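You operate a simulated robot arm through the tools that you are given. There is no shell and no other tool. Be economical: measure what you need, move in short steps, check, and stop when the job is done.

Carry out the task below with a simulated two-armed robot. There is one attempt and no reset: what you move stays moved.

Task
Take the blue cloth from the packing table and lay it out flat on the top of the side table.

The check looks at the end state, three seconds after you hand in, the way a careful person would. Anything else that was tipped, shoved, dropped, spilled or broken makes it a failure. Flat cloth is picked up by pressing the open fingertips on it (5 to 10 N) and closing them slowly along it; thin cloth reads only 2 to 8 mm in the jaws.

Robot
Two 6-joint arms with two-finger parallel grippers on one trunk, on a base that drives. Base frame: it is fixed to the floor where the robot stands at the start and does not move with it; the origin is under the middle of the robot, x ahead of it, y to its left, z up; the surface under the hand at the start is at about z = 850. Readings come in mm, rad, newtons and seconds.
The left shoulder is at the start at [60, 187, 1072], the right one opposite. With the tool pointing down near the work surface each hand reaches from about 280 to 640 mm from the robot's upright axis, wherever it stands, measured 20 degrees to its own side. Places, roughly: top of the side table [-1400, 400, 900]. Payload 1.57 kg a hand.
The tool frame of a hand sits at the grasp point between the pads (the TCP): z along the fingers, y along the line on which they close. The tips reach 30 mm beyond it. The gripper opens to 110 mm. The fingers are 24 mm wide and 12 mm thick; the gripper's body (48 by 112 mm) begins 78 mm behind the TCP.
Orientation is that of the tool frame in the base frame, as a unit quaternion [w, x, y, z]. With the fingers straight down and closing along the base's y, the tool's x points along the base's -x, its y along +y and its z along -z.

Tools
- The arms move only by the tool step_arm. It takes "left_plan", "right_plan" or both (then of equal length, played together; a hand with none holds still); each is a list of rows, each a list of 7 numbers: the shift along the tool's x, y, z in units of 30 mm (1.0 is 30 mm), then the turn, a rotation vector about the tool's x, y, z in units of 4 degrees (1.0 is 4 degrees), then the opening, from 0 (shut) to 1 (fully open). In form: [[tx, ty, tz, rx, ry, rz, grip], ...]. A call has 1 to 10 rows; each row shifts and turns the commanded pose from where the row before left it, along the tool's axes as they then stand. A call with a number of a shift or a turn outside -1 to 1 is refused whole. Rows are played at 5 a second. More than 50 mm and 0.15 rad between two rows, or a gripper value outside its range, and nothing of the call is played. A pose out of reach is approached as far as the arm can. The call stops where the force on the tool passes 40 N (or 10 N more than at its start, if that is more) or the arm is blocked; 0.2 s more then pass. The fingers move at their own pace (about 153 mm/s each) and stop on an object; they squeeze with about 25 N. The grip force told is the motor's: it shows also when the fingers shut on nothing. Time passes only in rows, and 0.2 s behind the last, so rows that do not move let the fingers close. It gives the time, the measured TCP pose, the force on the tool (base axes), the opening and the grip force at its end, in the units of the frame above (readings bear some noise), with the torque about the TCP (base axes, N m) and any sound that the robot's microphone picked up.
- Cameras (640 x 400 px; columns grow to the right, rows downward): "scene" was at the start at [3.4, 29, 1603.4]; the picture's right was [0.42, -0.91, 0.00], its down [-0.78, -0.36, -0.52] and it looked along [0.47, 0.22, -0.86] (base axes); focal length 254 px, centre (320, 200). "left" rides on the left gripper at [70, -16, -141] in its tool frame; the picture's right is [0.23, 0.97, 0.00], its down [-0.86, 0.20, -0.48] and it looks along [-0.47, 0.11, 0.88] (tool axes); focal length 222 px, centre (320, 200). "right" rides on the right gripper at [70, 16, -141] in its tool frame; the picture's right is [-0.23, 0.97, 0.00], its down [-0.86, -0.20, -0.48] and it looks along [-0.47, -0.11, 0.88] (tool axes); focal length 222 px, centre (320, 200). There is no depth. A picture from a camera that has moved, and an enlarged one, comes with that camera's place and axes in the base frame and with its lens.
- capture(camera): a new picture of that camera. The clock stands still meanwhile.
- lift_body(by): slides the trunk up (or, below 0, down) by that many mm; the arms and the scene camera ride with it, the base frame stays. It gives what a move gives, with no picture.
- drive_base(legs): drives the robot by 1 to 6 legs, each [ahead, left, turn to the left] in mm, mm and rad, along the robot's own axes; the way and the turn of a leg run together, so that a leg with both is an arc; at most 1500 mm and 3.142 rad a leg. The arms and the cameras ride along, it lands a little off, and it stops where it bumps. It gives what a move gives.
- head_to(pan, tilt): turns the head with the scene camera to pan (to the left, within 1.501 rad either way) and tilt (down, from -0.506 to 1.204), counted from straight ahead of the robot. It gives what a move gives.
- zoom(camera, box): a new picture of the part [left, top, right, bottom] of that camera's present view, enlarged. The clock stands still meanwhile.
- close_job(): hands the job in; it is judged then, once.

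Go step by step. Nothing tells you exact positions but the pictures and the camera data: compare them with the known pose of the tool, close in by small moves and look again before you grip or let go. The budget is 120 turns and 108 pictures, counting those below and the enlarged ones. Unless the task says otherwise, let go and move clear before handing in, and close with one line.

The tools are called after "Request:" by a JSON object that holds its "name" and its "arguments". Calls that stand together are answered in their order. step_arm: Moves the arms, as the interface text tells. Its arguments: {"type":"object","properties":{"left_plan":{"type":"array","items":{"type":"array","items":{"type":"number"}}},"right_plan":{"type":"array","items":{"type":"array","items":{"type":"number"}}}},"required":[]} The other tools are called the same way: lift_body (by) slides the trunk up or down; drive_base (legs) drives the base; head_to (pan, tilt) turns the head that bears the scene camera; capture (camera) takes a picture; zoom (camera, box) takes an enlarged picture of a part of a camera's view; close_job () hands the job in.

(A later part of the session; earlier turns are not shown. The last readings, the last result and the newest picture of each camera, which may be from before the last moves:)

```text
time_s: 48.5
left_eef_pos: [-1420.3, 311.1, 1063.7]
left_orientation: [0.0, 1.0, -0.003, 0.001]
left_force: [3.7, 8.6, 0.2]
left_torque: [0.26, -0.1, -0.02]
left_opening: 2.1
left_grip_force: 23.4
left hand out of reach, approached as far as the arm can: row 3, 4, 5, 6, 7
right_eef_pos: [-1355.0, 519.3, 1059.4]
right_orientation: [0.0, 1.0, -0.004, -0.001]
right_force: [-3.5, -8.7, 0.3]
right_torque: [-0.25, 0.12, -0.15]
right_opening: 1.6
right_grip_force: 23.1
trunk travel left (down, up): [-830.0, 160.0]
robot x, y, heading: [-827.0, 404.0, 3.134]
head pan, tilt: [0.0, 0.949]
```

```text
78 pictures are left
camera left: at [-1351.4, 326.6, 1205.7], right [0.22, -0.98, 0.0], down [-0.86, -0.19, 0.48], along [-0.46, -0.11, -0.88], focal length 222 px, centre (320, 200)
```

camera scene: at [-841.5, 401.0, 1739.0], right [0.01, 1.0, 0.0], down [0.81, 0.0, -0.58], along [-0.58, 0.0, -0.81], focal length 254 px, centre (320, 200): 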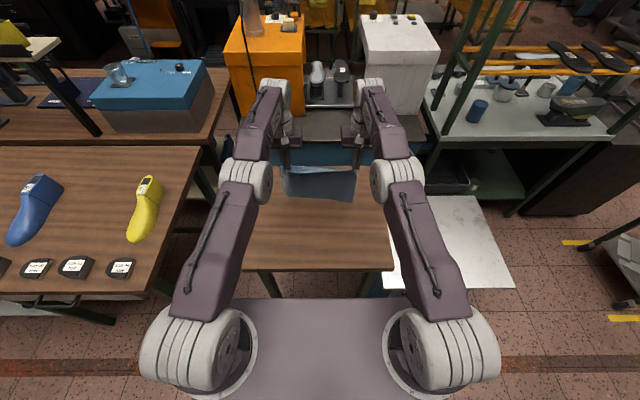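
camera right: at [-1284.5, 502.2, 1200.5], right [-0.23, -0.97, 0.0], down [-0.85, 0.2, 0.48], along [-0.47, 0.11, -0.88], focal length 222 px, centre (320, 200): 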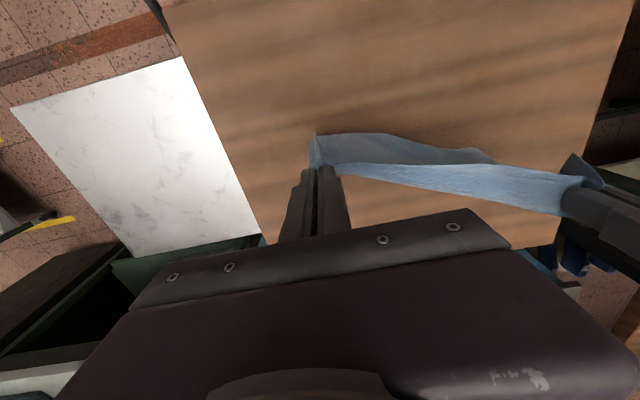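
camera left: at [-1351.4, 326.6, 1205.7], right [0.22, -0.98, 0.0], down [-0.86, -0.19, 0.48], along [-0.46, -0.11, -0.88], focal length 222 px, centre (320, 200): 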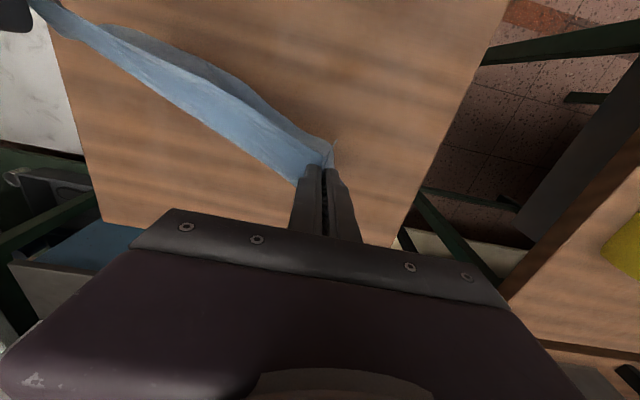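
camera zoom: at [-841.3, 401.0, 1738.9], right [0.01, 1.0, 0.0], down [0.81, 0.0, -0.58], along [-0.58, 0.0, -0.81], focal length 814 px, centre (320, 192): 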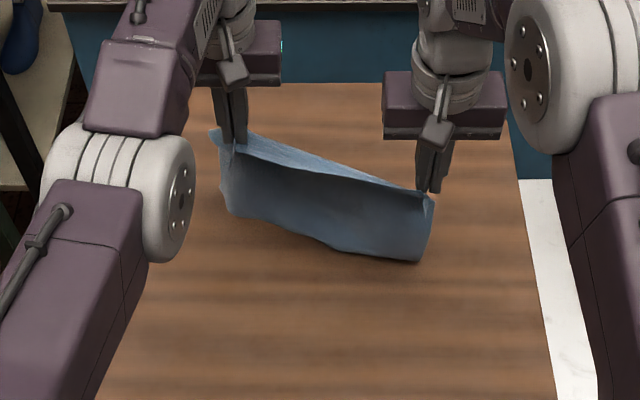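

The left hand lagged (out of reach at full stretch), skewing the cloth. I'll lift off, bring the left back level with the right and recheck before laying again.

Request:
{"name": "step_arm", "arguments": {"left_plan": [[0, 0, -0.7, 0, 0, 0, 0], [0, 0, -0.7, 0, 0, 0, 0], [0, 0, -0.8, 0, 0, 0, 0], [0.5, 0.15, 0, 0, 0, 0, 0], [0.7, 0.15, 0, 0, 0, 0, 0], [0.7, 0.05, 0, 0, 0, 0, 0]], "right_plan": [[0, 0, -0.7, 0, 0, 0, 0], [0, 0, -0.7, 0, 0, 0, 0], [0, 0, -0.8, 0, 0, 0, 0], [0, 0, 0, 0, 0, 0, 0], [0, 0, 0, 0, 0, 0, 0], [0, 0, 0, 0, 0, 0, 0]]}}

Request:
{"name": "zoom", "arguments": {"camera": "scene", "box": [220, 140, 420, 265]}}

```text
time_s: 49.9
left_eef_pos: [-1415.4, 307.5, 1130.3]
left_orientation: [0.0, 1.0, -0.003, 0.001]
left_force: [4.3, 11.5, -0.4]
left_torque: [0.37, -0.13, 0.01]
left_opening: 2.2
left_grip_force: 22.9
left hand out of reach, approached as far as the arm can: row 4, 5, 6
right_eef_pos: [-1353.8, 519.1, 1126.5]
right_orientation: [0.0, 1.0, -0.003, 0.0]
right_force: [-4.3, -11.5, 0.6]
right_torque: [-0.35, 0.16, -0.18]
right_opening: 1.7
right_grip_force: 23.1
trunk travel left (down, up): [-830.0, 160.0]
robot x, y, heading: [-828.3, 397.9, 3.137]
head pan, tilt: [0.0, 0.949]
```

```text
3.20 times, centred on (320, 202) of scene
camera zoom: at [-841.1, 401.1, 1738.9], right [0.01, 1.0, 0.0], down [0.81, 0.0, -0.58], along [-0.58, 0.0, -0.81], focal length 814 px, centre (320, 192)
```

zoom: 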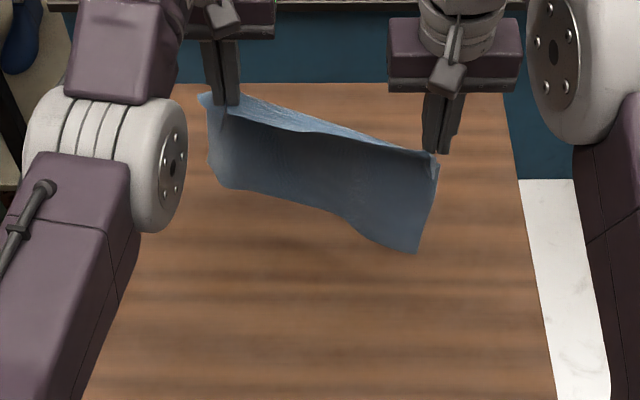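

The left arm is stuck in that stretched pose. I'll bring the right forward to relieve the skew, then nudge the left outward and back.

Request:
{"name": "step_arm", "arguments": {"left_plan": [[0, 0, -0.2, 0, 0, 0, 0], [0, 0, -0.2, 0, 0, 0, 0], [0, 0, -0.2, 0, 0, 0, 0], [0.1, 0.2, 0, 0, 0, 0, 0], [0.1, 0.3, 0, 0, 0, 0, 0], [0.2, 0.3, 0, 0, 0, 0, 0]], "right_plan": [[-0.7, 0, -0.2, 0, 0, 0, 0], [-0.7, 0, -0.2, 0, 0, 0, 0], [-0.5, 0.2, -0.2, 0, 0, 0, 0], [0.1, 0.2, 0, 0, 0, 0, 0], [0.1, 0.3, 0, 0, 0, 0, 0], [0.2, 0.3, 0, 0, 0, 0, 0]]}}

```text
time_s: 51.3
left_eef_pos: [-1415.9, 282.9, 1150.4]
left_orientation: [0.0, 1.0, -0.004, 0.001]
left_force: [0.1, -0.4, 0.3]
left_torque: [-0.01, -0.01, 0.0]
left_opening: 1.9
left_grip_force: 23.7
left hand out of reach, approached as far as the arm can: row 5, 6
right_eef_pos: [-1399.4, 487.6, 1143.5]
right_orientation: [0.0, 1.0, -0.003, 0.0]
right_force: [0.3, 0.6, -0.7]
right_torque: [0.03, -0.02, 0.01]
right_opening: 1.5
right_grip_force: 23.3
trunk travel left (down, up): [-830.0, 160.0]
robot x, y, heading: [-830.0, 402.7, 3.14]
head pan, tilt: [0.0, 0.949]
```

Request:
{"name": "step_arm", "arguments": {"left_plan": [[0, 0, 0, 0, 1, 0, 0], [0, 0, 0, 0, 1, 0, 0], [0.3, 0, 0, 0, 0, 0, 0], [0.3, 0, 0, 0, 0, 0, 0]]}}

```text
time_s: 52.3
left_eef_pos: [-1400.7, 282.4, 1150.3]
left_orientation: [0.001, 0.999, -0.003, 0.035]
left_force: [0.5, 0.0, 0.1]
left_torque: [-0.01, -0.01, -0.01]
left_opening: 2.2
left_grip_force: 23.5
left hand out of reach, approached as far as the arm can: row 1, 2, 3, 4
right_eef_pos: [-1399.8, 488.9, 1144.3]
right_orientation: [0.0, 1.0, -0.003, 0.0]
right_force: [0.2, 0.7, -0.7]
right_torque: [0.0, 0.0, 0.04]
right_opening: 1.6
right_grip_force: 23.3
trunk travel left (down, up): [-830.0, 160.0]
robot x, y, heading: [-828.9, 399.3, 3.133]
head pan, tilt: [0.0, 0.949]
```

Request:
{"name": "step_arm", "arguments": {"left_plan": [[0.4, 0, 0, 0, 0, 0, 0], [0.4, 0, 0, 0, 0, 0, 0], [0.4, 0, 0, 0, 0, 0, 0]]}}

Request:
{"name": "capture", "arguments": {"camera": "scene"}}

```text
time_s: 53.1
left_eef_pos: [-1400.1, 282.4, 1149.5]
left_orientation: [0.001, 0.999, -0.003, 0.036]
left_force: [-0.6, -0.6, -0.4]
left_torque: [0.03, -0.01, 0.0]
left_opening: 2.5
left_grip_force: 23.8
left hand out of reach, approached as far as the arm can: row 1, 2, 3
right_eef_pos: [-1399.3, 489.2, 1142.9]
right_orientation: [0.0, 1.0, -0.002, 0.0]
right_force: [0.6, -0.3, -0.1]
right_torque: [-0.02, 0.0, -0.01]
right_opening: 1.6
right_grip_force: 23.0
trunk travel left (down, up): [-830.0, 160.0]
robot x, y, heading: [-830.9, 398.7, 3.137]
head pan, tilt: [0.0, 0.949]
```

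```text
76 pictures are left
camera scene: at [-841.6, 400.9, 1738.9], right [0.01, 1.0, 0.0], down [0.81, 0.0, -0.58], along [-0.58, 0.0, -0.81], focal length 254 px, centre (320, 200)
```

scene: 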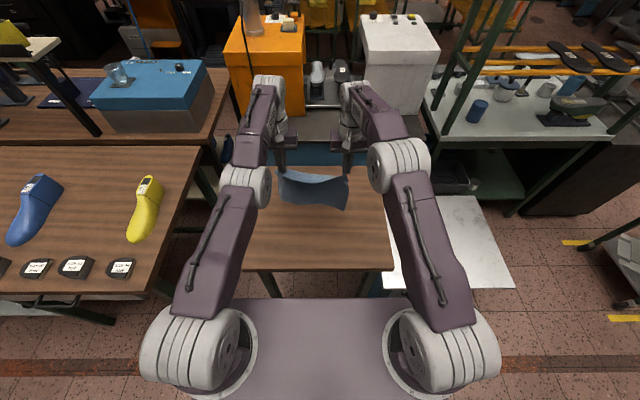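

The left elbow is locked straight, so I'll use base and trunk for the laying motion instead. First level the hands, raise slightly, and drive 80 mm further in (base front stays short of the table edge).

Request:
{"name": "step_arm", "arguments": {"right_plan": [[0, -0.15, -0.1, 0, 0, 0, 0], [0, -0.2, -0.1, 0, 0, 0, 0]]}}

Request:
{"name": "lift_body", "arguments": {"by": 25}}

Request:
{"name": "drive_base", "arguments": {"legs": [[80, 0, 0]]}}

Request:
{"name": "capture", "arguments": {"camera": "scene"}}

Request:
{"name": "zoom", "arguments": {"camera": "scene", "box": [220, 120, 420, 245]}}

Request:
{"name": "capture", "arguments": {"camera": "left"}}

```text
time_s: 53.7
left_eef_pos: [-1399.3, 283.4, 1150.0]
left_orientation: [-0.001, 0.999, -0.003, 0.036]
left_force: [0.2, 1.7, -0.5]
left_torque: [0.08, 0.02, 0.02]
left_opening: 2.3
left_grip_force: 23.9
right_eef_pos: [-1399.9, 499.5, 1149.9]
right_orientation: [0.0, 1.0, -0.003, 0.001]
right_force: [0.1, -1.5, -1.3]
right_torque: [-0.06, -0.01, 0.04]
right_opening: 1.9
right_grip_force: 23.0
trunk travel left (down, up): [-830.0, 160.0]
robot x, y, heading: [-828.2, 402.7, 3.139]
head pan, tilt: [0.0, 0.949]
```

```text
time_s: 54.4
left_eef_pos: [-1399.7, 282.5, 1175.1]
left_orientation: [0.0, 0.999, -0.003, 0.036]
left_force: [0.4, 1.8, -0.6]
left_torque: [0.07, -0.03, 0.06]
left_opening: 2.0
left_grip_force: 23.6
right_eef_pos: [-1398.8, 499.4, 1175.3]
right_orientation: [0.0, 1.0, -0.003, -0.001]
right_force: [0.0, -1.9, 0.2]
right_torque: [-0.05, 0.03, -0.04]
right_opening: 1.7
right_grip_force: 23.5
trunk travel left (down, up): [-855.0, 135.0]
robot x, y, heading: [-828.4, 399.5, 3.136]
head pan, tilt: [0.0, 0.949]
```

```text
time_s: 55.4
left_eef_pos: [-1474.8, 283.4, 1177.9]
left_orientation: [0.001, 0.999, -0.004, 0.033]
left_force: [0.3, 2.4, 0.3]
left_torque: [0.04, 0.05, 0.0]
left_opening: 1.8
left_grip_force: 23.7
right_eef_pos: [-1473.9, 501.7, 1178.5]
right_orientation: [0.0, 1.0, -0.003, -0.003]
right_force: [1.1, -1.5, 0.1]
right_torque: [-0.05, 0.03, -0.02]
right_opening: 1.8
right_grip_force: 23.1
trunk travel left (down, up): [-855.0, 135.0]
robot x, y, heading: [-909.8, 403.0, 3.136]
head pan, tilt: [0.0, 0.949]
```

```text
75 pictures are left
camera scene: at [-913.1, 401.5, 1764.0], right [0.01, 1.0, 0.0], down [0.81, -0.01, -0.59], along [-0.59, 0.0, -0.81], focal length 254 px, centre (320, 200)
```

scene: 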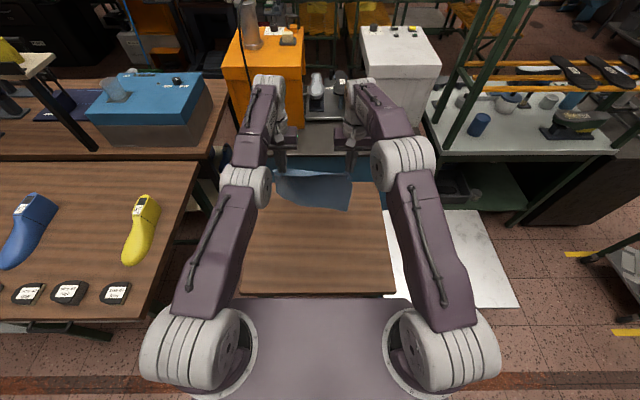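

```text
3.20 times, centred on (320, 182) of scene
camera zoom: at [-913.1, 401.5, 1764.0], right [0.01, 1.0, 0.0], down [0.81, -0.01, -0.59], along [-0.59, 0.0, -0.81], focal length 814 px, centre (320, 256)
```

zoom: 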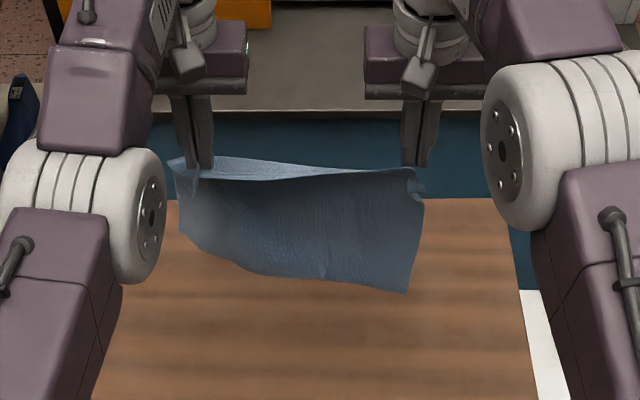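

```text
73 pictures are left
camera left: at [-1415.1, 301.0, 1325.0], right [0.22, -0.98, 0.02], down [-0.89, -0.19, 0.42], along [-0.41, -0.11, -0.91], focal length 222 px, centre (320, 200)
```

left: 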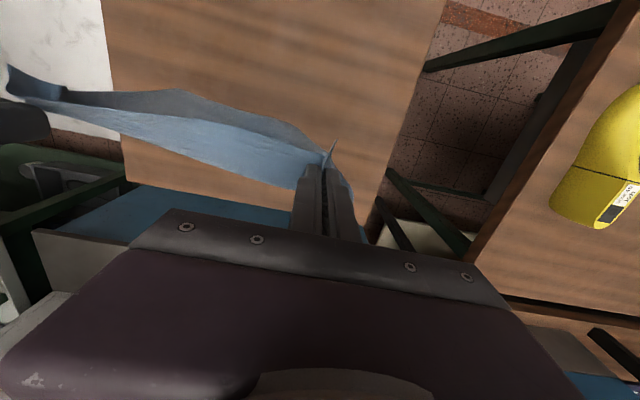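

Positioned. The bottom edge seems lower on the right side; I'll check from the right camera before laying.

Request:
{"name": "capture", "arguments": {"camera": "right"}}

Request:
{"name": "zoom", "arguments": {"camera": "left", "box": [0, 50, 360, 275]}}

```text
72 pictures are left
camera right: at [-1403.2, 483.6, 1318.9], right [-0.23, -0.97, 0.0], down [-0.85, 0.21, 0.48], along [-0.47, 0.11, -0.88], focal length 222 px, centre (320, 200)
```

right: 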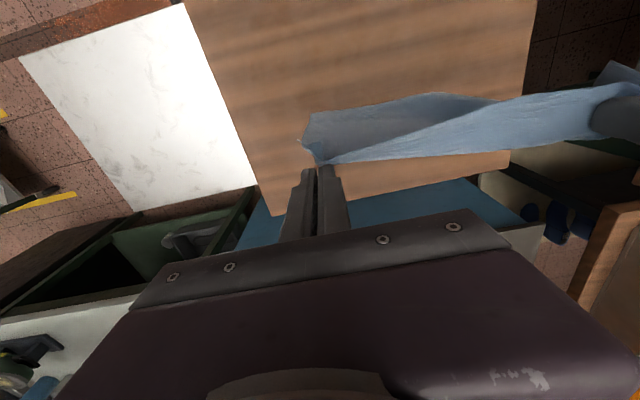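

```text
1.78 times, centred on (180, 162) of left
camera zoom: at [-1415.1, 301.0, 1325.0], right [0.22, -0.98, 0.02], down [-0.89, -0.19, 0.42], along [-0.41, -0.11, -0.91], focal length 395 px, centre (569, 267)
```

zoom: 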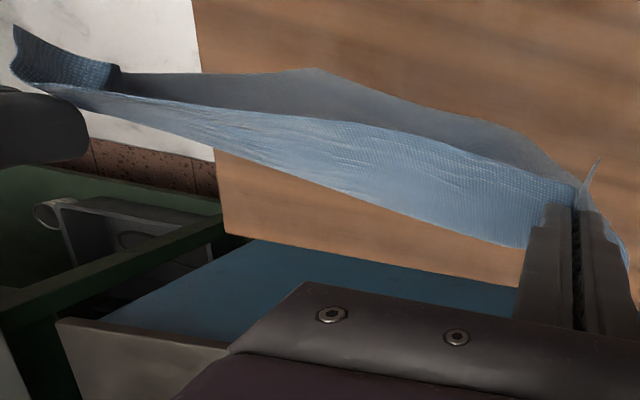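

The body hangs from the far side of the fingers with the gripped strip toward me, which suits laying backward. Start: lower slightly and draw back in alternation.

Request:
{"name": "lift_body", "arguments": {"by": -35}}

Request:
{"name": "drive_base", "arguments": {"legs": [[-35, 0, 0]]}}

Request:
{"name": "lift_body", "arguments": {"by": -20}}

Request:
{"name": "drive_base", "arguments": {"legs": [[-25, 0, 0]]}}

Request:
{"name": "zoom", "arguments": {"camera": "scene", "box": [220, 130, 420, 255]}}

Request:
{"name": "capture", "arguments": {"camera": "right"}}

```text
time_s: 56.2
left_eef_pos: [-1482.0, 284.5, 1138.5]
left_orientation: [0.0, 0.999, -0.003, 0.037]
left_force: [-0.7, 1.7, 0.3]
left_torque: [0.03, -0.04, 0.03]
left_opening: 2.1
left_grip_force: 23.1
right_eef_pos: [-1480.6, 502.0, 1138.8]
right_orientation: [0.0, 1.0, -0.004, 0.001]
right_force: [0.1, -2.8, 0.1]
right_torque: [-0.06, -0.02, -0.03]
right_opening: 1.6
right_grip_force: 23.6
trunk travel left (down, up): [-820.0, 170.0]
robot x, y, heading: [-910.2, 398.0, 3.135]
head pan, tilt: [0.0, 0.949]
```

```text
time_s: 57.1
left_eef_pos: [-1451.7, 284.2, 1135.8]
left_orientation: [0.001, 0.999, -0.005, 0.038]
left_force: [-0.6, 1.9, -0.8]
left_torque: [0.06, -0.09, 0.02]
left_opening: 2.2
left_grip_force: 24.0
right_eef_pos: [-1451.3, 501.6, 1135.7]
right_orientation: [0.0, 1.0, -0.003, 0.002]
right_force: [-0.3, -1.2, -0.1]
right_torque: [-0.03, -0.06, -0.03]
right_opening: 1.4
right_grip_force: 23.2
trunk travel left (down, up): [-820.0, 170.0]
robot x, y, heading: [-873.3, 402.5, 3.134]
head pan, tilt: [0.0, 0.949]
```

```text
time_s: 57.8
left_eef_pos: [-1446.4, 284.4, 1119.6]
left_orientation: [0.001, 0.999, -0.004, 0.036]
left_force: [0.8, 0.8, -0.4]
left_torque: [0.04, -0.02, 0.03]
left_opening: 2.2
left_grip_force: 23.7
right_eef_pos: [-1445.6, 501.2, 1120.7]
right_orientation: [0.0, 1.0, -0.003, 0.001]
right_force: [-0.7, -2.3, 0.6]
right_torque: [-0.1, -0.04, 0.01]
right_opening: 1.4
right_grip_force: 23.7
trunk travel left (down, up): [-800.0, 190.0]
robot x, y, heading: [-872.4, 400.2, 3.135]
head pan, tilt: [0.0, 0.949]
```

```text
time_s: 58.6
left_eef_pos: [-1427.2, 285.1, 1116.8]
left_orientation: [0.0, 0.999, -0.005, 0.038]
left_force: [-0.9, 1.6, -0.6]
left_torque: [0.1, -0.08, 0.01]
left_opening: 2.1
left_grip_force: 23.4
right_eef_pos: [-1425.4, 501.2, 1117.7]
right_orientation: [0.0, 1.0, -0.005, 0.003]
right_force: [-1.1, -1.0, 0.2]
right_torque: [-0.08, -0.08, -0.04]
right_opening: 1.6
right_grip_force: 23.2
trunk travel left (down, up): [-800.0, 190.0]
robot x, y, heading: [-851.9, 400.1, 3.135]
head pan, tilt: [0.0, 0.949]
```

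```text
3.20 times, centred on (320, 192) of scene
camera zoom: at [-869.8, 401.1, 1708.8], right [0.01, 1.0, 0.0], down [0.82, -0.01, -0.58], along [-0.58, 0.0, -0.82], focal length 814 px, centre (320, 224)
```

zoom: 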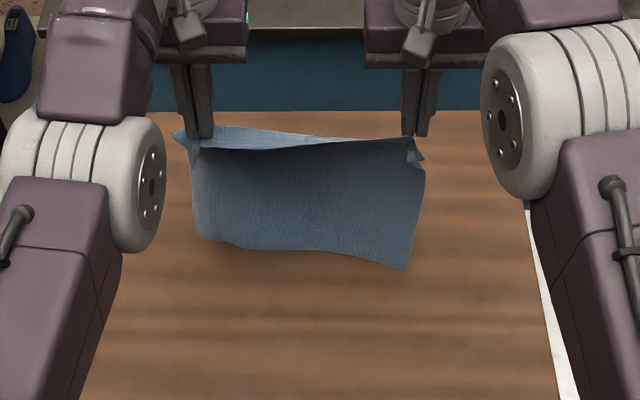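

```text
69 pictures are left
camera right: at [-1355.5, 483.5, 1258.5], right [-0.23, -0.97, 0.0], down [-0.86, 0.21, 0.47], along [-0.46, 0.11, -0.88], focal length 222 px, centre (320, 200)
```

right: 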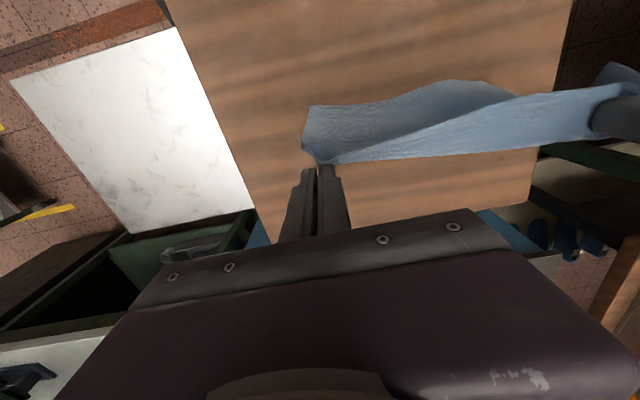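

Something about which side the cloth hangs is unclear; I'll zoom in at the pinch points.

Request:
{"name": "zoom", "arguments": {"camera": "right", "box": [240, 80, 400, 180]}}

Request:
{"name": "zoom", "arguments": {"camera": "scene", "box": [265, 150, 361, 220]}}

```text
4.00 times, centred on (320, 130) of right
camera zoom: at [-1355.5, 483.5, 1258.5], right [-0.23, -0.97, 0.0], down [-0.86, 0.21, 0.47], along [-0.46, 0.11, -0.88], focal length 888 px, centre (320, 480)
```

zoom: 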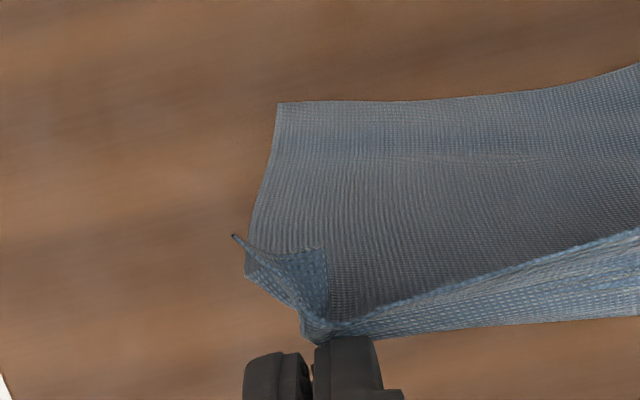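

```text
5.71 times, centred on (313, 185) of scene
camera zoom: at [-869.8, 401.1, 1708.8], right [0.01, 1.0, 0.0], down [0.82, -0.01, -0.58], along [-0.58, 0.0, -0.82], focal length 1454 px, centre (360, 286)
```

zoom: 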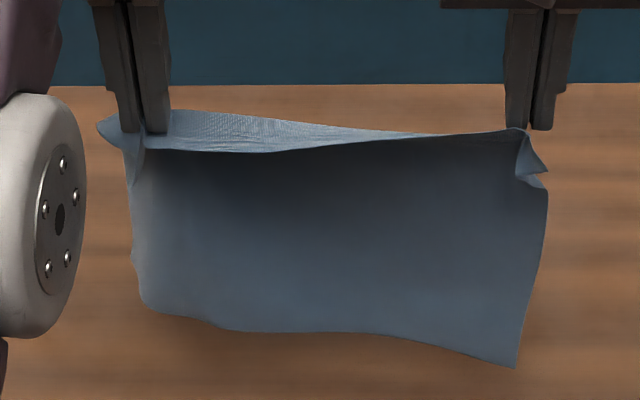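

The body is longer than I assumed (≈270 mm below the TCP) and its foot buckled toward me. I'll raise until it hangs free, go forward again, and touch down more gently with an earlier pull-back.

Request:
{"name": "lift_body", "arguments": {"by": 110}}

Request:
{"name": "drive_base", "arguments": {"legs": [[75, 0, 0]]}}

Request:
{"name": "lift_body", "arguments": {"by": -15}}

Request:
{"name": "zoom", "arguments": {"camera": "scene", "box": [220, 130, 420, 255]}}

Request:
{"name": "capture", "arguments": {"camera": "right"}}

```text
time_s: 60.0
left_eef_pos: [-1421.3, 284.3, 1229.9]
left_orientation: [0.0, 0.999, -0.004, 0.036]
left_force: [0.5, 2.1, -0.7]
left_torque: [0.1, 0.0, 0.04]
left_opening: 2.1
left_grip_force: 23.8
right_eef_pos: [-1420.3, 500.5, 1230.6]
right_orientation: [-0.001, 1.0, -0.004, 0.0]
right_force: [0.7, -1.2, -1.1]
right_torque: [-0.04, -0.02, -0.02]
right_opening: 1.7
right_grip_force: 23.0
trunk travel left (down, up): [-910.0, 80.0]
robot x, y, heading: [-849.9, 400.0, 3.137]
head pan, tilt: [0.0, 0.949]
```

```text
time_s: 61.0
left_eef_pos: [-1487.5, 285.4, 1235.6]
left_orientation: [0.0, 0.999, -0.005, 0.032]
left_force: [1.3, 1.9, -0.4]
left_torque: [0.05, 0.1, 0.02]
left_opening: 2.3
left_grip_force: 22.9
right_eef_pos: [-1487.5, 499.9, 1234.5]
right_orientation: [0.0, 1.0, -0.004, -0.004]
right_force: [0.8, -1.7, -0.4]
right_torque: [-0.07, 0.08, 0.0]
right_opening: 1.4
right_grip_force: 23.8
trunk travel left (down, up): [-910.0, 80.0]
robot x, y, heading: [-926.4, 400.1, 3.139]
head pan, tilt: [0.0, 0.949]
```

```text
time_s: 61.6
left_eef_pos: [-1492.1, 284.6, 1216.6]
left_orientation: [0.0, 0.999, -0.005, 0.034]
left_force: [0.7, 1.9, -0.7]
left_torque: [0.02, 0.03, 0.0]
left_opening: 2.0
left_grip_force: 24.3
right_eef_pos: [-1489.5, 500.8, 1216.9]
right_orientation: [0.0, 1.0, -0.003, -0.003]
right_force: [1.0, -1.9, -0.2]
right_torque: [-0.02, 0.03, 0.03]
right_opening: 1.4
right_grip_force: 23.6
trunk travel left (down, up): [-895.0, 95.0]
robot x, y, heading: [-925.8, 400.0, 3.138]
head pan, tilt: [0.0, 0.949]
```

```text
3.20 times, centred on (320, 192) of scene
camera zoom: at [-932.0, 401.5, 1803.9], right [0.01, 1.0, 0.0], down [0.81, -0.01, -0.58], along [-0.58, 0.0, -0.81], focal length 814 px, centre (320, 224)
```

zoom: 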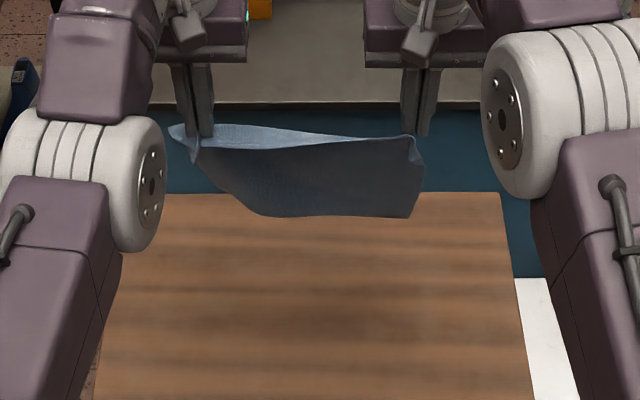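

```text
65 pictures are left
camera right: at [-1421.1, 483.8, 1357.7], right [-0.23, -0.97, 0.0], down [-0.85, 0.21, 0.48], along [-0.47, 0.11, -0.88], focal length 222 px, centre (320, 200)
```

right: 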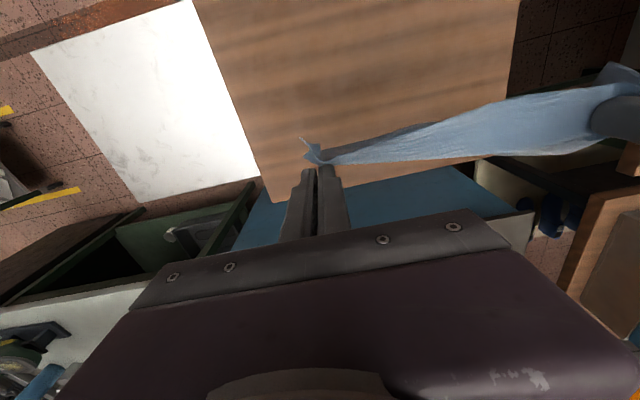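

The body now hangs free (swinging slightly to the far side). Lower to light contact, then draw back so the foot trails away from me.

Request:
{"name": "lift_body", "arguments": {"by": -48}}

Request:
{"name": "zoom", "arguments": {"camera": "scene", "box": [220, 130, 420, 255]}}

Request:
{"name": "drive_base", "arguments": {"legs": [[-45, 0, 0]]}}

Request:
{"name": "lift_body", "arguments": {"by": -12}}

Request:
{"name": "zoom", "arguments": {"camera": "scene", "box": [220, 130, 420, 255]}}

```text
time_s: 62.5
left_eef_pos: [-1496.1, 284.9, 1166.6]
left_orientation: [0.001, 0.999, -0.004, 0.037]
left_force: [-0.3, 1.5, 0.0]
left_torque: [0.03, 0.0, -0.01]
left_opening: 2.0
left_grip_force: 23.3
right_eef_pos: [-1496.3, 501.7, 1166.7]
right_orientation: [0.0, 1.0, -0.004, 0.0]
right_force: [-0.3, -1.2, 0.1]
right_torque: [-0.03, -0.05, -0.02]
right_opening: 1.4
right_grip_force: 23.0
trunk travel left (down, up): [-847.0, 143.0]
robot x, y, heading: [-925.2, 400.1, 3.133]
head pan, tilt: [0.0, 0.949]
```

```text
3.20 times, centred on (320, 192) of scene
camera zoom: at [-937.9, 401.6, 1755.9], right [0.01, 1.0, 0.0], down [0.81, -0.01, -0.58], along [-0.58, 0.0, -0.81], focal length 814 px, centre (320, 224)
```

zoom: 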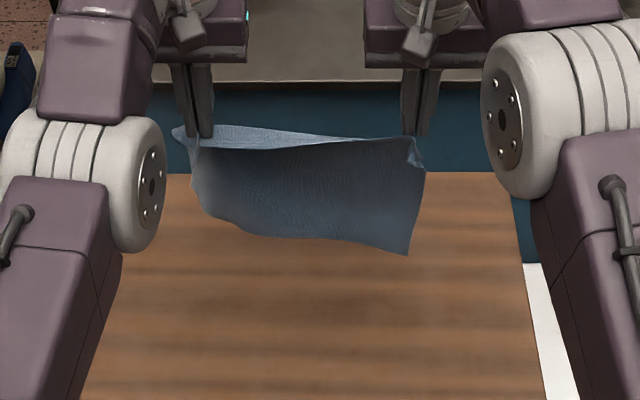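

```text
time_s: 63.5
left_eef_pos: [-1457.7, 284.8, 1162.2]
left_orientation: [-0.001, 0.999, -0.005, 0.039]
left_force: [-1.2, 2.3, -0.7]
left_torque: [0.05, -0.1, 0.02]
left_opening: 2.3
left_grip_force: 23.8
right_eef_pos: [-1457.0, 500.5, 1163.4]
right_orientation: [0.0, 1.0, -0.003, 0.004]
right_force: [-0.9, -2.5, -0.4]
right_torque: [-0.05, -0.07, -0.01]
right_opening: 1.6
right_grip_force: 23.6
trunk travel left (down, up): [-847.0, 143.0]
robot x, y, heading: [-881.2, 403.7, 3.133]
head pan, tilt: [0.0, 0.949]
```

```text
time_s: 64.0
left_eef_pos: [-1454.7, 285.3, 1153.6]
left_orientation: [0.0, 0.999, -0.004, 0.036]
left_force: [-0.7, 1.6, 0.6]
left_torque: [0.05, -0.04, -0.01]
left_opening: 2.4
left_grip_force: 23.8
right_eef_pos: [-1454.2, 500.5, 1151.9]
right_orientation: [0.0, 1.0, -0.004, 0.002]
right_force: [-0.2, -2.3, 0.3]
right_torque: [-0.08, -0.03, -0.03]
right_opening: 1.5
right_grip_force: 23.4
trunk travel left (down, up): [-835.0, 155.0]
robot x, y, heading: [-883.2, 400.6, 3.132]
head pan, tilt: [0.0, 0.949]
```

```text
3.20 times, centred on (320, 192) of scene
camera zoom: at [-897.6, 401.2, 1743.8], right [0.01, 1.0, 0.0], down [0.81, -0.01, -0.58], along [-0.58, 0.0, -0.81], focal length 814 px, centre (320, 224)
```

zoom: 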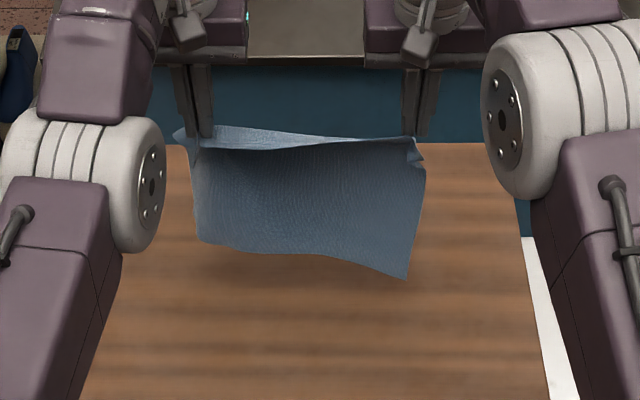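

The swing from driving spoils the touch-down. I'll lift clear and try to free the left elbow by stretching fully out and coming back.

Request:
{"name": "lift_body", "arguments": {"by": 60}}

Request:
{"name": "step_arm", "arguments": {"left_plan": [[-0.7, 0, 0, 0, 0, 0, 0], [-0.7, 0, -0.5, 0, 0, 0, 0], [0, 0, -0.5, 0, -1, 0, 0], [0.5, 0, 0.3, 0, 0, 0, 0], [0.8, 0, 0.3, 0, 0, 0, 0], [0.8, 0, 0.3, 0, 0, 0, 0]]}}

Request:
{"name": "capture", "arguments": {"camera": "scene"}}

```text
time_s: 65.0
left_eef_pos: [-1450.8, 284.7, 1215.4]
left_orientation: [0.0, 0.999, -0.004, 0.036]
left_force: [-0.1, 0.6, 1.0]
left_torque: [0.08, -0.02, 0.02]
left_opening: 2.1
left_grip_force: 23.3
right_eef_pos: [-1449.7, 501.5, 1214.4]
right_orientation: [0.0, 1.0, -0.003, 0.0]
right_force: [-0.1, -2.7, 1.2]
right_torque: [-0.04, 0.0, -0.01]
right_opening: 1.9
right_grip_force: 23.9
trunk travel left (down, up): [-895.0, 95.0]
robot x, y, heading: [-882.1, 400.6, 3.135]
head pan, tilt: [0.0, 0.949]
```

```text
time_s: 66.5
left_eef_pos: [-1462.9, 283.9, 1236.6]
left_orientation: [0.0, 1.0, -0.004, 0.002]
left_force: [1.3, 4.9, -1.3]
left_torque: [0.14, -0.01, 0.05]
left_opening: 2.0
left_grip_force: 24.1
left hand out of reach, approached as far as the arm can: row 1, 2, 3, 4, 5, 6
right_eef_pos: [-1450.3, 500.6, 1215.3]
right_orientation: [0.0, 1.0, -0.004, 0.0]
right_force: [-0.5, -5.7, -0.2]
right_torque: [-0.21, 0.0, -0.04]
right_opening: 1.7
right_grip_force: 23.3
trunk travel left (down, up): [-895.0, 95.0]
robot x, y, heading: [-883.0, 400.2, 3.135]
head pan, tilt: [0.0, 0.949]
```

```text
62 pictures are left
camera scene: at [-892.1, 401.3, 1803.9], right [0.01, 1.0, 0.0], down [0.81, -0.01, -0.58], along [-0.58, 0.0, -0.81], focal length 254 px, centre (320, 200)
```

scene: 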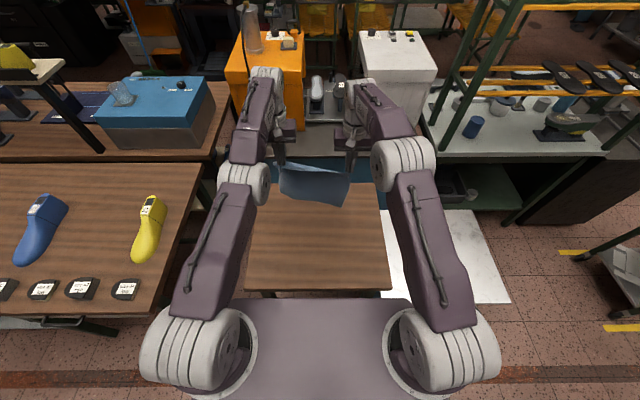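

Left is at a straight-elbow singularity. Moving both hands down relative to the shoulders should bend it; raise the trunk to make room.

Request:
{"name": "lift_body", "arguments": {"by": 90}}

Request:
{"name": "step_arm", "arguments": {"left_plan": [[0, 0, 0.9, 0, 0, 0, 0], [0, 0, 0.9, 0, 0, 0, 0], [0, 0, 0.9, 0, 0, 0, 0], [0, 0, 0.9, 0, 0, 0, 0], [0.3, 0, 0.5, 0, 0, 0, 0], [0.5, 0, 0.2, 0, 0, 0, 0]], "right_plan": [[0, 0, 0.6, 0, 0, 0, 0], [0, 0, 0.7, 0, 0, 0, 0], [0, 0, 0.7, 0, 0, 0, 0], [0, 0, 0.7, 0, 0, 0, 0], [0, 0, 0.5, 0, 0, 0, 0], [0.2, 0, 0.2, 0, 0, 0, 0]]}}

```text
time_s: 67.7
left_eef_pos: [-1463.2, 283.6, 1327.3]
left_orientation: [0.0, 1.0, -0.005, 0.002]
left_force: [0.6, 5.6, -0.7]
left_torque: [0.14, 0.0, 0.02]
left_opening: 2.2
left_grip_force: 24.1
right_eef_pos: [-1449.3, 501.5, 1305.9]
right_orientation: [0.001, 1.0, -0.003, 0.0]
right_force: [-0.6, -5.5, 0.0]
right_torque: [-0.16, -0.01, -0.08]
right_opening: 1.4
right_grip_force: 23.3
trunk travel left (down, up): [-985.0, 5.0]
robot x, y, heading: [-882.1, 401.8, 3.133]
head pan, tilt: [0.0, 0.949]
```

```text
time_s: 69.1
left_eef_pos: [-1473.3, 287.2, 1201.4]
left_orientation: [0.0, 1.0, -0.004, 0.003]
left_force: [0.7, 2.1, -0.4]
left_torque: [0.08, -0.05, -0.02]
left_opening: 2.3
left_grip_force: 23.4
left hand out of reach, approached as far as the arm can: row 1, 2, 4, 5, 6
right_eef_pos: [-1443.9, 500.6, 1202.9]
right_orientation: [0.0, 1.0, -0.004, 0.0]
right_force: [-0.6, -2.6, -0.2]
right_torque: [-0.08, 0.01, -0.04]
right_opening: 1.6
right_grip_force: 23.2
trunk travel left (down, up): [-985.0, 5.0]
robot x, y, heading: [-884.0, 401.8, 3.135]
head pan, tilt: [0.0, 0.949]
```

The left stays at fixed radius. I'll tilt the left hand a few degrees and advance the right slightly to level them, then lay with tiny base/trunk increments so the cloth doesn't swing.

Request:
{"name": "step_arm", "arguments": {"left_plan": [[0.2, 0, 0, 0, 1, 0, 0], [0.2, 0, 0, 0, 1, 0, 0], [0.2, 0, 0, 0, 1, 0, 0], [0, 0, 0, 0, 0, 0, 0]], "right_plan": [[-0.1, 0, 0, 0, 0, 0, 0], [-0.1, 0, 0, 0, 0, 0, 0], [0, 0, 0, 0, 0, 0, 0], [0, 0, 0, 0, 0, 0, 0]]}}

```text
time_s: 70.1
left_eef_pos: [-1425.8, 283.5, 1203.4]
left_orientation: [0.0, 0.994, -0.004, 0.107]
left_force: [-1.0, 6.1, -0.7]
left_torque: [0.17, 0.01, 0.09]
left_opening: 2.2
left_grip_force: 23.7
left hand out of reach, approached as far as the arm can: row 1, 2, 3
right_eef_pos: [-1450.0, 500.9, 1202.3]
right_orientation: [0.0, 1.0, -0.003, 0.0]
right_force: [0.3, -6.3, -0.1]
right_torque: [-0.15, -0.02, -0.06]
right_opening: 1.5
right_grip_force: 23.6
trunk travel left (down, up): [-985.0, 5.0]
robot x, y, heading: [-882.0, 400.5, 3.129]
head pan, tilt: [0.0, 0.949]
```

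Request:
{"name": "step_arm", "arguments": {"left_plan": [[0, 0, 0.2, 0, -0.5, 0, 0], [0, 0, 0.2, 0, -0.5, 0, 0]]}}

```text
time_s: 70.7
left_eef_pos: [-1440.3, 284.5, 1190.4]
left_orientation: [0.001, 0.997, -0.004, 0.074]
left_force: [0.0, 3.7, 0.6]
left_torque: [0.07, 0.0, 0.03]
left_opening: 2.1
left_grip_force: 23.9
left hand out of reach, approached as far as the arm can: row 1, 2
right_eef_pos: [-1451.0, 500.4, 1202.7]
right_orientation: [0.0, 1.0, -0.003, 0.0]
right_force: [0.2, -2.3, -0.7]
right_torque: [-0.08, 0.0, -0.04]
right_opening: 1.7
right_grip_force: 23.2
trunk travel left (down, up): [-985.0, 5.0]
robot x, y, heading: [-880.1, 402.8, 3.134]
head pan, tilt: [0.0, 0.949]
```

Request:
{"name": "step_arm", "arguments": {"left_plan": [[0, 0, 0, 0, -0.4, 0, 0], [0, 0, 0, 0, 0, 0, 0]], "right_plan": [[0.05, 0, 0.4, 0, 0, 0, 0], [0, 0, 0, 0, 0, 0, 0]]}}

Request:
{"name": "lift_body", "arguments": {"by": 5}}

Request:
{"name": "drive_base", "arguments": {"legs": [[50, 0, 0]]}}

Request:
{"name": "step_arm", "arguments": {"left_plan": [[0, 0, 0, 0, 0, 0, 0], [0, 0, 0, 0, 0, 0, 0], [0, 0, 0, 0, 0, 0, 0], [0, 0, 0, 0, 0, 0, 0], [0, 0, 0, 0, 0, 0, 0], [0, 0, 0, 0, 0, 0, 0], [0, 0, 0, 0, 0, 0, 0], [0, 0, 0, 0, 0, 0, 0]]}}

Request:
{"name": "capture", "arguments": {"camera": "right"}}

Request:
{"name": "zoom", "arguments": {"camera": "scene", "box": [220, 130, 420, 255]}}

```text
time_s: 71.3
left_eef_pos: [-1447.7, 285.6, 1190.8]
left_orientation: [0.001, 0.998, -0.005, 0.059]
left_force: [0.7, 0.5, -0.2]
left_torque: [0.04, -0.01, 0.01]
left_opening: 2.1
left_grip_force: 23.2
left hand out of reach, approached as far as the arm can: row 1
right_eef_pos: [-1448.6, 500.5, 1191.2]
right_orientation: [0.0, 1.0, -0.004, 0.0]
right_force: [-0.4, -2.5, 0.2]
right_torque: [-0.02, -0.02, -0.02]
right_opening: 1.6
right_grip_force: 23.7
trunk travel left (down, up): [-985.0, 5.0]
robot x, y, heading: [-882.6, 400.2, 3.134]
head pan, tilt: [0.0, 0.949]
```

```text
time_s: 71.8
left_eef_pos: [-1446.5, 285.9, 1195.8]
left_orientation: [0.0, 0.998, -0.005, 0.059]
left_force: [-0.3, 0.9, 0.2]
left_torque: [0.06, 0.03, 0.04]
left_opening: 1.9
left_grip_force: 23.6
right_eef_pos: [-1447.9, 500.9, 1195.5]
right_orientation: [0.0, 1.0, -0.004, 0.0]
right_force: [0.3, -1.5, 0.2]
right_torque: [-0.03, -0.03, -0.05]
right_opening: 1.6
right_grip_force: 23.1
trunk travel left (down, up): [-990.0, 0.0]
robot x, y, heading: [-881.6, 402.1, 3.134]
head pan, tilt: [0.0, 0.949]
```

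```text
time_s: 72.8
left_eef_pos: [-1486.1, 287.2, 1201.9]
left_orientation: [0.001, 0.998, -0.004, 0.055]
left_force: [0.6, 1.5, 0.1]
left_torque: [0.05, 0.11, 0.04]
left_opening: 2.0
left_grip_force: 23.8
right_eef_pos: [-1487.7, 500.7, 1200.5]
right_orientation: [0.0, 1.0, -0.004, -0.004]
right_force: [0.7, -1.6, 0.5]
right_torque: [-0.04, 0.12, -0.03]
right_opening: 1.8
right_grip_force: 23.7
trunk travel left (down, up): [-990.0, 0.0]
robot x, y, heading: [-930.3, 405.1, 3.133]
head pan, tilt: [0.0, 0.949]
```

```text
time_s: 74.6
left_eef_pos: [-1496.1, 285.7, 1195.6]
left_orientation: [0.0, 0.998, -0.005, 0.058]
left_force: [0.3, 0.9, -0.8]
left_torque: [0.02, 0.0, 0.0]
left_opening: 2.1
left_grip_force: 23.7
right_eef_pos: [-1496.8, 501.9, 1195.9]
right_orientation: [0.0, 1.0, -0.005, 0.0]
right_force: [0.0, -1.1, 0.4]
right_torque: [-0.05, -0.01, -0.03]
right_opening: 1.6
right_grip_force: 24.3
trunk travel left (down, up): [-990.0, 0.0]
robot x, y, heading: [-935.0, 401.5, 3.136]
head pan, tilt: [0.0, 0.949]
```

```text
61 pictures are left
camera right: at [-1427.8, 484.7, 1337.1], right [-0.23, -0.97, 0.0], down [-0.85, 0.21, 0.48], along [-0.46, 0.11, -0.88], focal length 222 px, centre (320, 200)
```

right: 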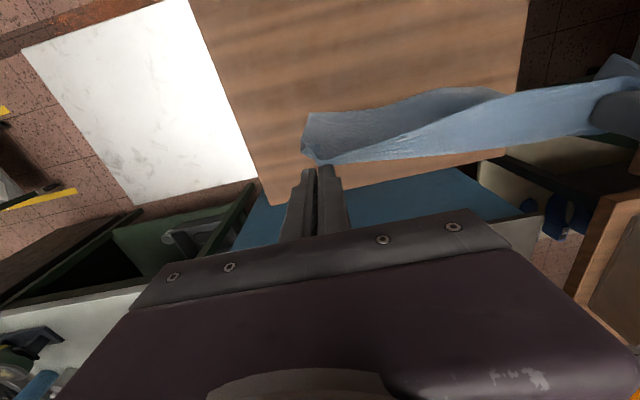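

```text
3.20 times, centred on (320, 192) of scene
camera zoom: at [-941.8, 401.6, 1898.9], right [0.01, 1.0, 0.0], down [0.81, -0.01, -0.58], along [-0.58, 0.0, -0.81], focal length 814 px, centre (320, 224)
```

zoom: 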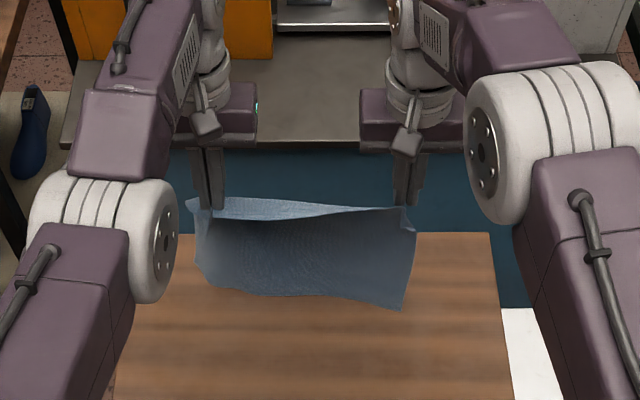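

Triangulating, the bottom hangs at z≈965, leaning about 25 mm toward me. I'll tilt the fingertips away from me so the cloth leans to the far side before touch-down.

Request:
{"name": "step_arm", "arguments": {"left_plan": [[0, 0, 0, 0, -0.9, 0, 0], [0, 0, 0, 0, -0.9, 0, 0], [0, 0, 0, 0, -0.9, 0, 0], [0, 0, 0, 0, 0, 0, 0], [0, 0, 0, 0, 0, 0, 0]], "right_plan": [[-0.4, 0, 0, 0, -1, 0, 0], [-0.4, 0, 0, 0, -1, 0, 0], [-0.4, 0, 0, 0, -1, 0, 0], [0, 0, 0, 0, 0, 0, 0], [0, 0, 0, 0, 0, 0, 0]]}}

Request:
{"name": "capture", "arguments": {"camera": "right"}}

Request:
{"name": "zoom", "arguments": {"camera": "scene", "box": [220, 130, 420, 255]}}

```text
time_s: 75.8
left_eef_pos: [-1540.1, 293.3, 1193.1]
left_orientation: [0.001, 0.999, -0.004, -0.033]
left_force: [-0.5, -1.2, -0.1]
left_torque: [0.01, -0.02, -0.01]
left_opening: 2.0
left_grip_force: 23.8
left hand out of reach, approached as far as the arm can: row 1, 2, 3
right_eef_pos: [-1533.4, 500.5, 1198.6]
right_orientation: [-0.001, 0.995, -0.005, -0.104]
right_force: [-1.0, -0.4, -0.4]
right_torque: [-0.01, 0.03, 0.03]
right_opening: 1.4
right_grip_force: 23.4
trunk travel left (down, up): [-990.0, 0.0]
robot x, y, heading: [-932.8, 400.0, 3.13]
head pan, tilt: [0.0, 0.949]
```

```text
59 pictures are left
camera right: at [-1435.5, 484.5, 1322.0], right [-0.23, -0.97, 0.05], down [-0.74, 0.21, 0.65], along [-0.64, 0.11, -0.76], focal length 222 px, centre (320, 200)
```

right: 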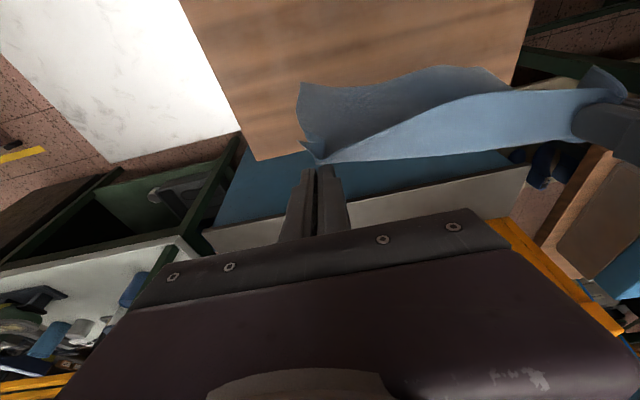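

```text
3.20 times, centred on (320, 192) of scene
camera zoom: at [-941.5, 401.6, 1898.9], right [0.01, 1.0, 0.0], down [0.81, -0.01, -0.58], along [-0.58, 0.0, -0.81], focal length 814 px, centre (320, 224)
```

zoom: 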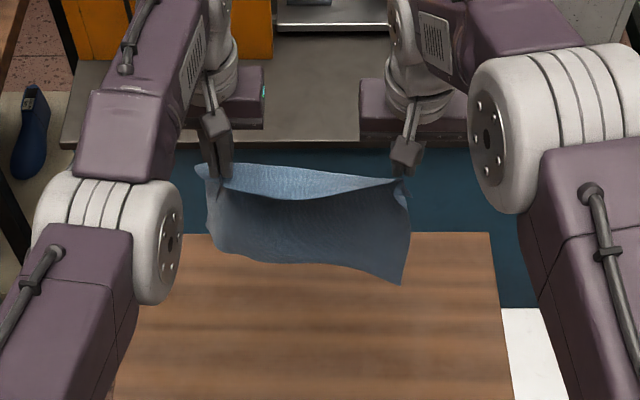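

I need to know whether the bright band is the gripped edge strip folded over or part of the body; zoom closely on both ends.

Request:
{"name": "zoom", "arguments": {"camera": "scene", "box": [280, 175, 352, 220]}}

Request:
{"name": "zoom", "arguments": {"camera": "left", "box": [230, 80, 390, 180]}}

Request:
{"name": "zoom", "arguments": {"camera": "right", "box": [270, 60, 430, 180]}}

```text
8.89 times, centred on (316, 198) of scene
camera zoom: at [-941.5, 401.6, 1898.9], right [0.01, 1.0, 0.0], down [0.81, -0.01, -0.58], along [-0.58, 0.0, -0.81], focal length 2261 px, centre (356, 222)
```

zoom: 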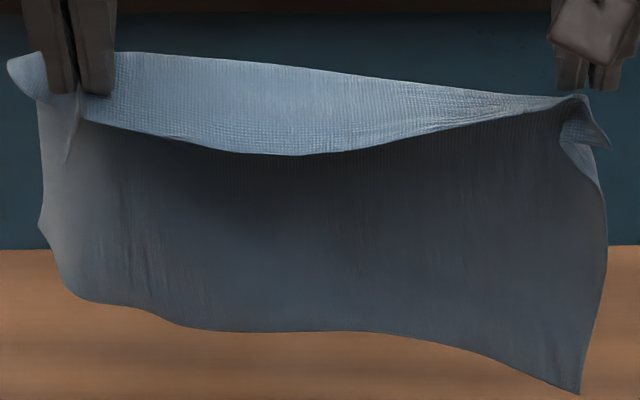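

```text
4.00 times, centred on (310, 130) of left
camera zoom: at [-1461.5, 309.0, 1331.0], right [0.22, -0.98, -0.01], down [-0.82, -0.19, 0.54], along [-0.52, -0.1, -0.84], focal length 888 px, centre (360, 480)
```

zoom: 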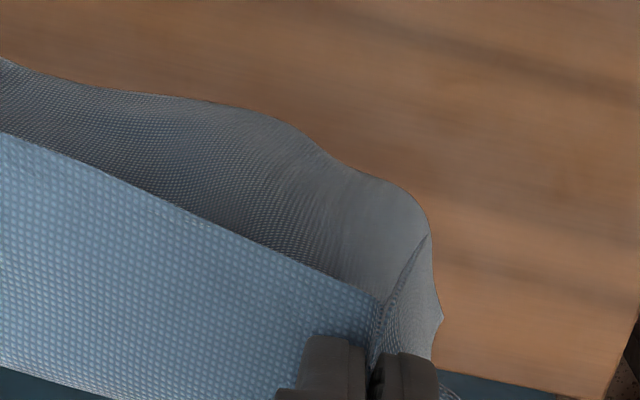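

```text
3.33 times, centred on (350, 120) of right
camera zoom: at [-1435.5, 484.5, 1322.0], right [-0.23, -0.97, 0.05], down [-0.74, 0.21, 0.65], along [-0.64, 0.11, -0.76], focal length 740 px, centre (220, 467)
```

zoom: 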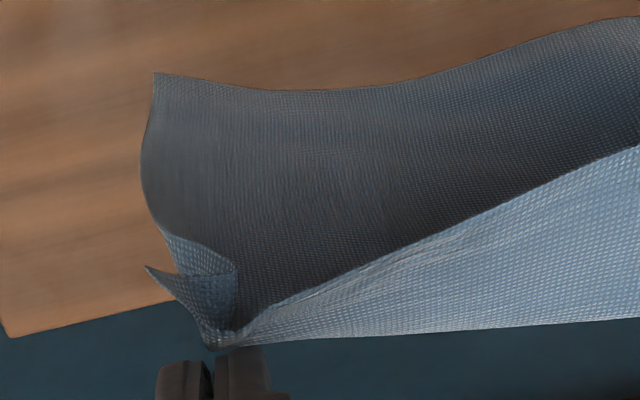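

Now it's clear: the bright band is the gripped edge (free hem toward me), and the body hangs from its far side, with the right bottom corner ~35 mm lower and ~38 mm nearer me than the left. I'll raise and advance the right hand to square the bottom edge, then lower to near contact.

Request:
{"name": "step_arm", "arguments": {"right_plan": [[-0.35, 0, -0.5, 0, 0, 0, 0], [-0.35, 0, -0.5, 0, 0, 0, 0], [0, 0, 0, 0, 0, 0, 0]]}}

Request:
{"name": "lift_body", "arguments": {"by": -80}}

Request:
{"name": "step_arm", "arguments": {"right_plan": [[0, 0, 0, 0, 0, 0, 0], [0, 0, 0, 0, 0, 0, 0], [0, 0, 0, 0, 0, 0, 0], [0, 0, 0, 0, 0, 0, 0], [0, 0, 0, 0, 0, 0, 0]]}}

Request:
{"name": "zoom", "arguments": {"camera": "scene", "box": [240, 150, 400, 250]}}

Request:
{"name": "capture", "arguments": {"camera": "right"}}

Request:
{"name": "capture", "arguments": {"camera": "left"}}

```text
time_s: 76.6
left_eef_pos: [-1539.9, 292.8, 1193.9]
left_orientation: [0.0, 0.999, -0.004, -0.034]
left_force: [0.1, 1.0, -0.7]
left_torque: [0.03, 0.01, 0.02]
left_opening: 2.1
left_grip_force: 23.8
right_eef_pos: [-1546.7, 503.0, 1231.1]
right_orientation: [0.0, 0.995, -0.004, -0.104]
right_force: [-1.2, -0.2, -0.5]
right_torque: [-0.05, -0.03, -0.03]
right_opening: 1.8
right_grip_force: 23.5
trunk travel left (down, up): [-990.0, 0.0]
robot x, y, heading: [-928.3, 403.7, 3.139]
head pan, tilt: [0.0, 0.949]
```

```text
time_s: 77.7
left_eef_pos: [-1540.2, 292.8, 1113.7]
left_orientation: [0.001, 0.999, -0.005, -0.035]
left_force: [0.3, 1.1, -0.2]
left_torque: [0.02, 0.02, -0.01]
left_opening: 2.0
left_grip_force: 23.6
right_eef_pos: [-1547.3, 502.2, 1152.4]
right_orientation: [0.0, 0.995, -0.005, -0.104]
right_force: [0.5, -1.1, 0.2]
right_torque: [-0.05, -0.01, 0.0]
right_opening: 1.4
right_grip_force: 23.8
trunk travel left (down, up): [-910.0, 80.0]
robot x, y, heading: [-933.8, 399.1, 3.134]
head pan, tilt: [0.0, 0.949]
```

```text
time_s: 78.9
left_eef_pos: [-1539.8, 292.9, 1114.4]
left_orientation: [0.0, 0.999, -0.004, -0.034]
left_force: [-1.0, 0.9, 0.3]
left_torque: [0.05, 0.0, 0.01]
left_opening: 2.0
left_grip_force: 24.0
right_eef_pos: [-1548.3, 502.7, 1152.1]
right_orientation: [-0.001, 0.995, -0.005, -0.104]
right_force: [-1.2, -0.3, 0.0]
right_torque: [-0.03, 0.05, 0.01]
right_opening: 1.3
right_grip_force: 22.9
trunk travel left (down, up): [-910.0, 80.0]
robot x, y, heading: [-929.4, 402.1, 3.131]
head pan, tilt: [0.0, 0.949]
```

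```text
4.00 times, centred on (320, 200) of scene
camera zoom: at [-941.2, 401.6, 1818.9], right [0.01, 1.0, 0.0], down [0.81, -0.01, -0.58], along [-0.58, 0.0, -0.81], focal length 1017 px, centre (320, 200)
```

zoom: 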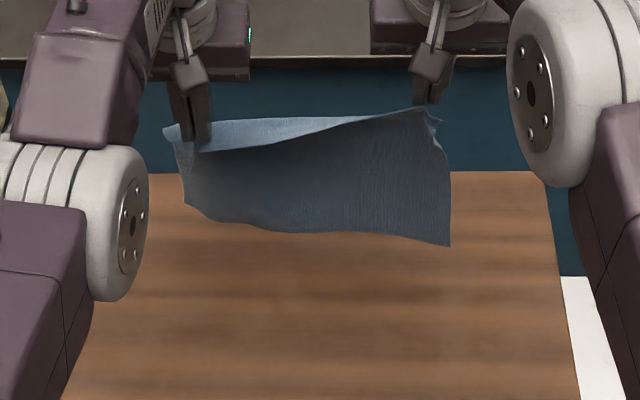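

```text
53 pictures are left
camera right: at [-1449.6, 484.9, 1275.5], right [-0.23, -0.97, 0.05], down [-0.74, 0.21, 0.65], along [-0.64, 0.11, -0.76], focal length 222 px, centre (320, 200)
```

right: 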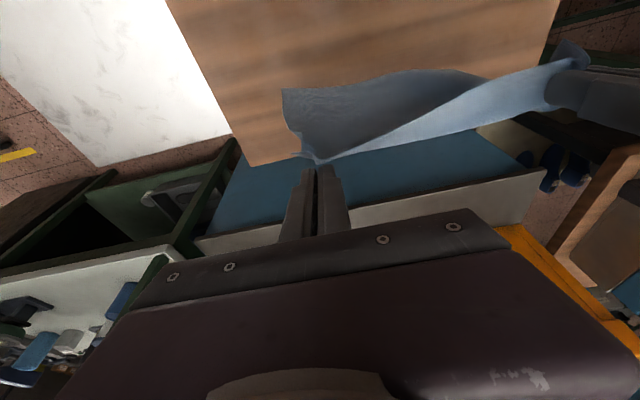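

```text
52 pictures are left
camera left: at [-1461.2, 309.0, 1251.2], right [0.22, -0.98, -0.01], down [-0.82, -0.19, 0.54], along [-0.52, -0.1, -0.84], focal length 222 px, centre (320, 200)
```

left: 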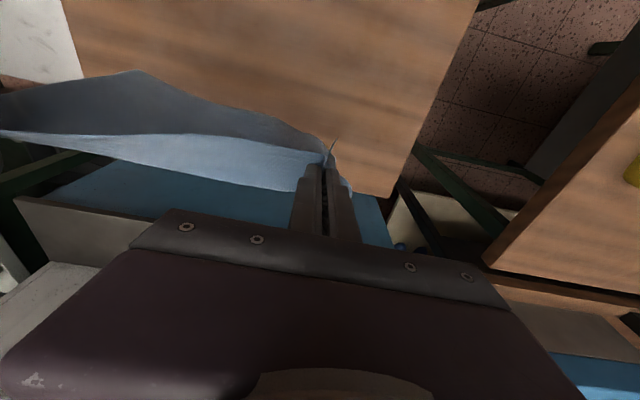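

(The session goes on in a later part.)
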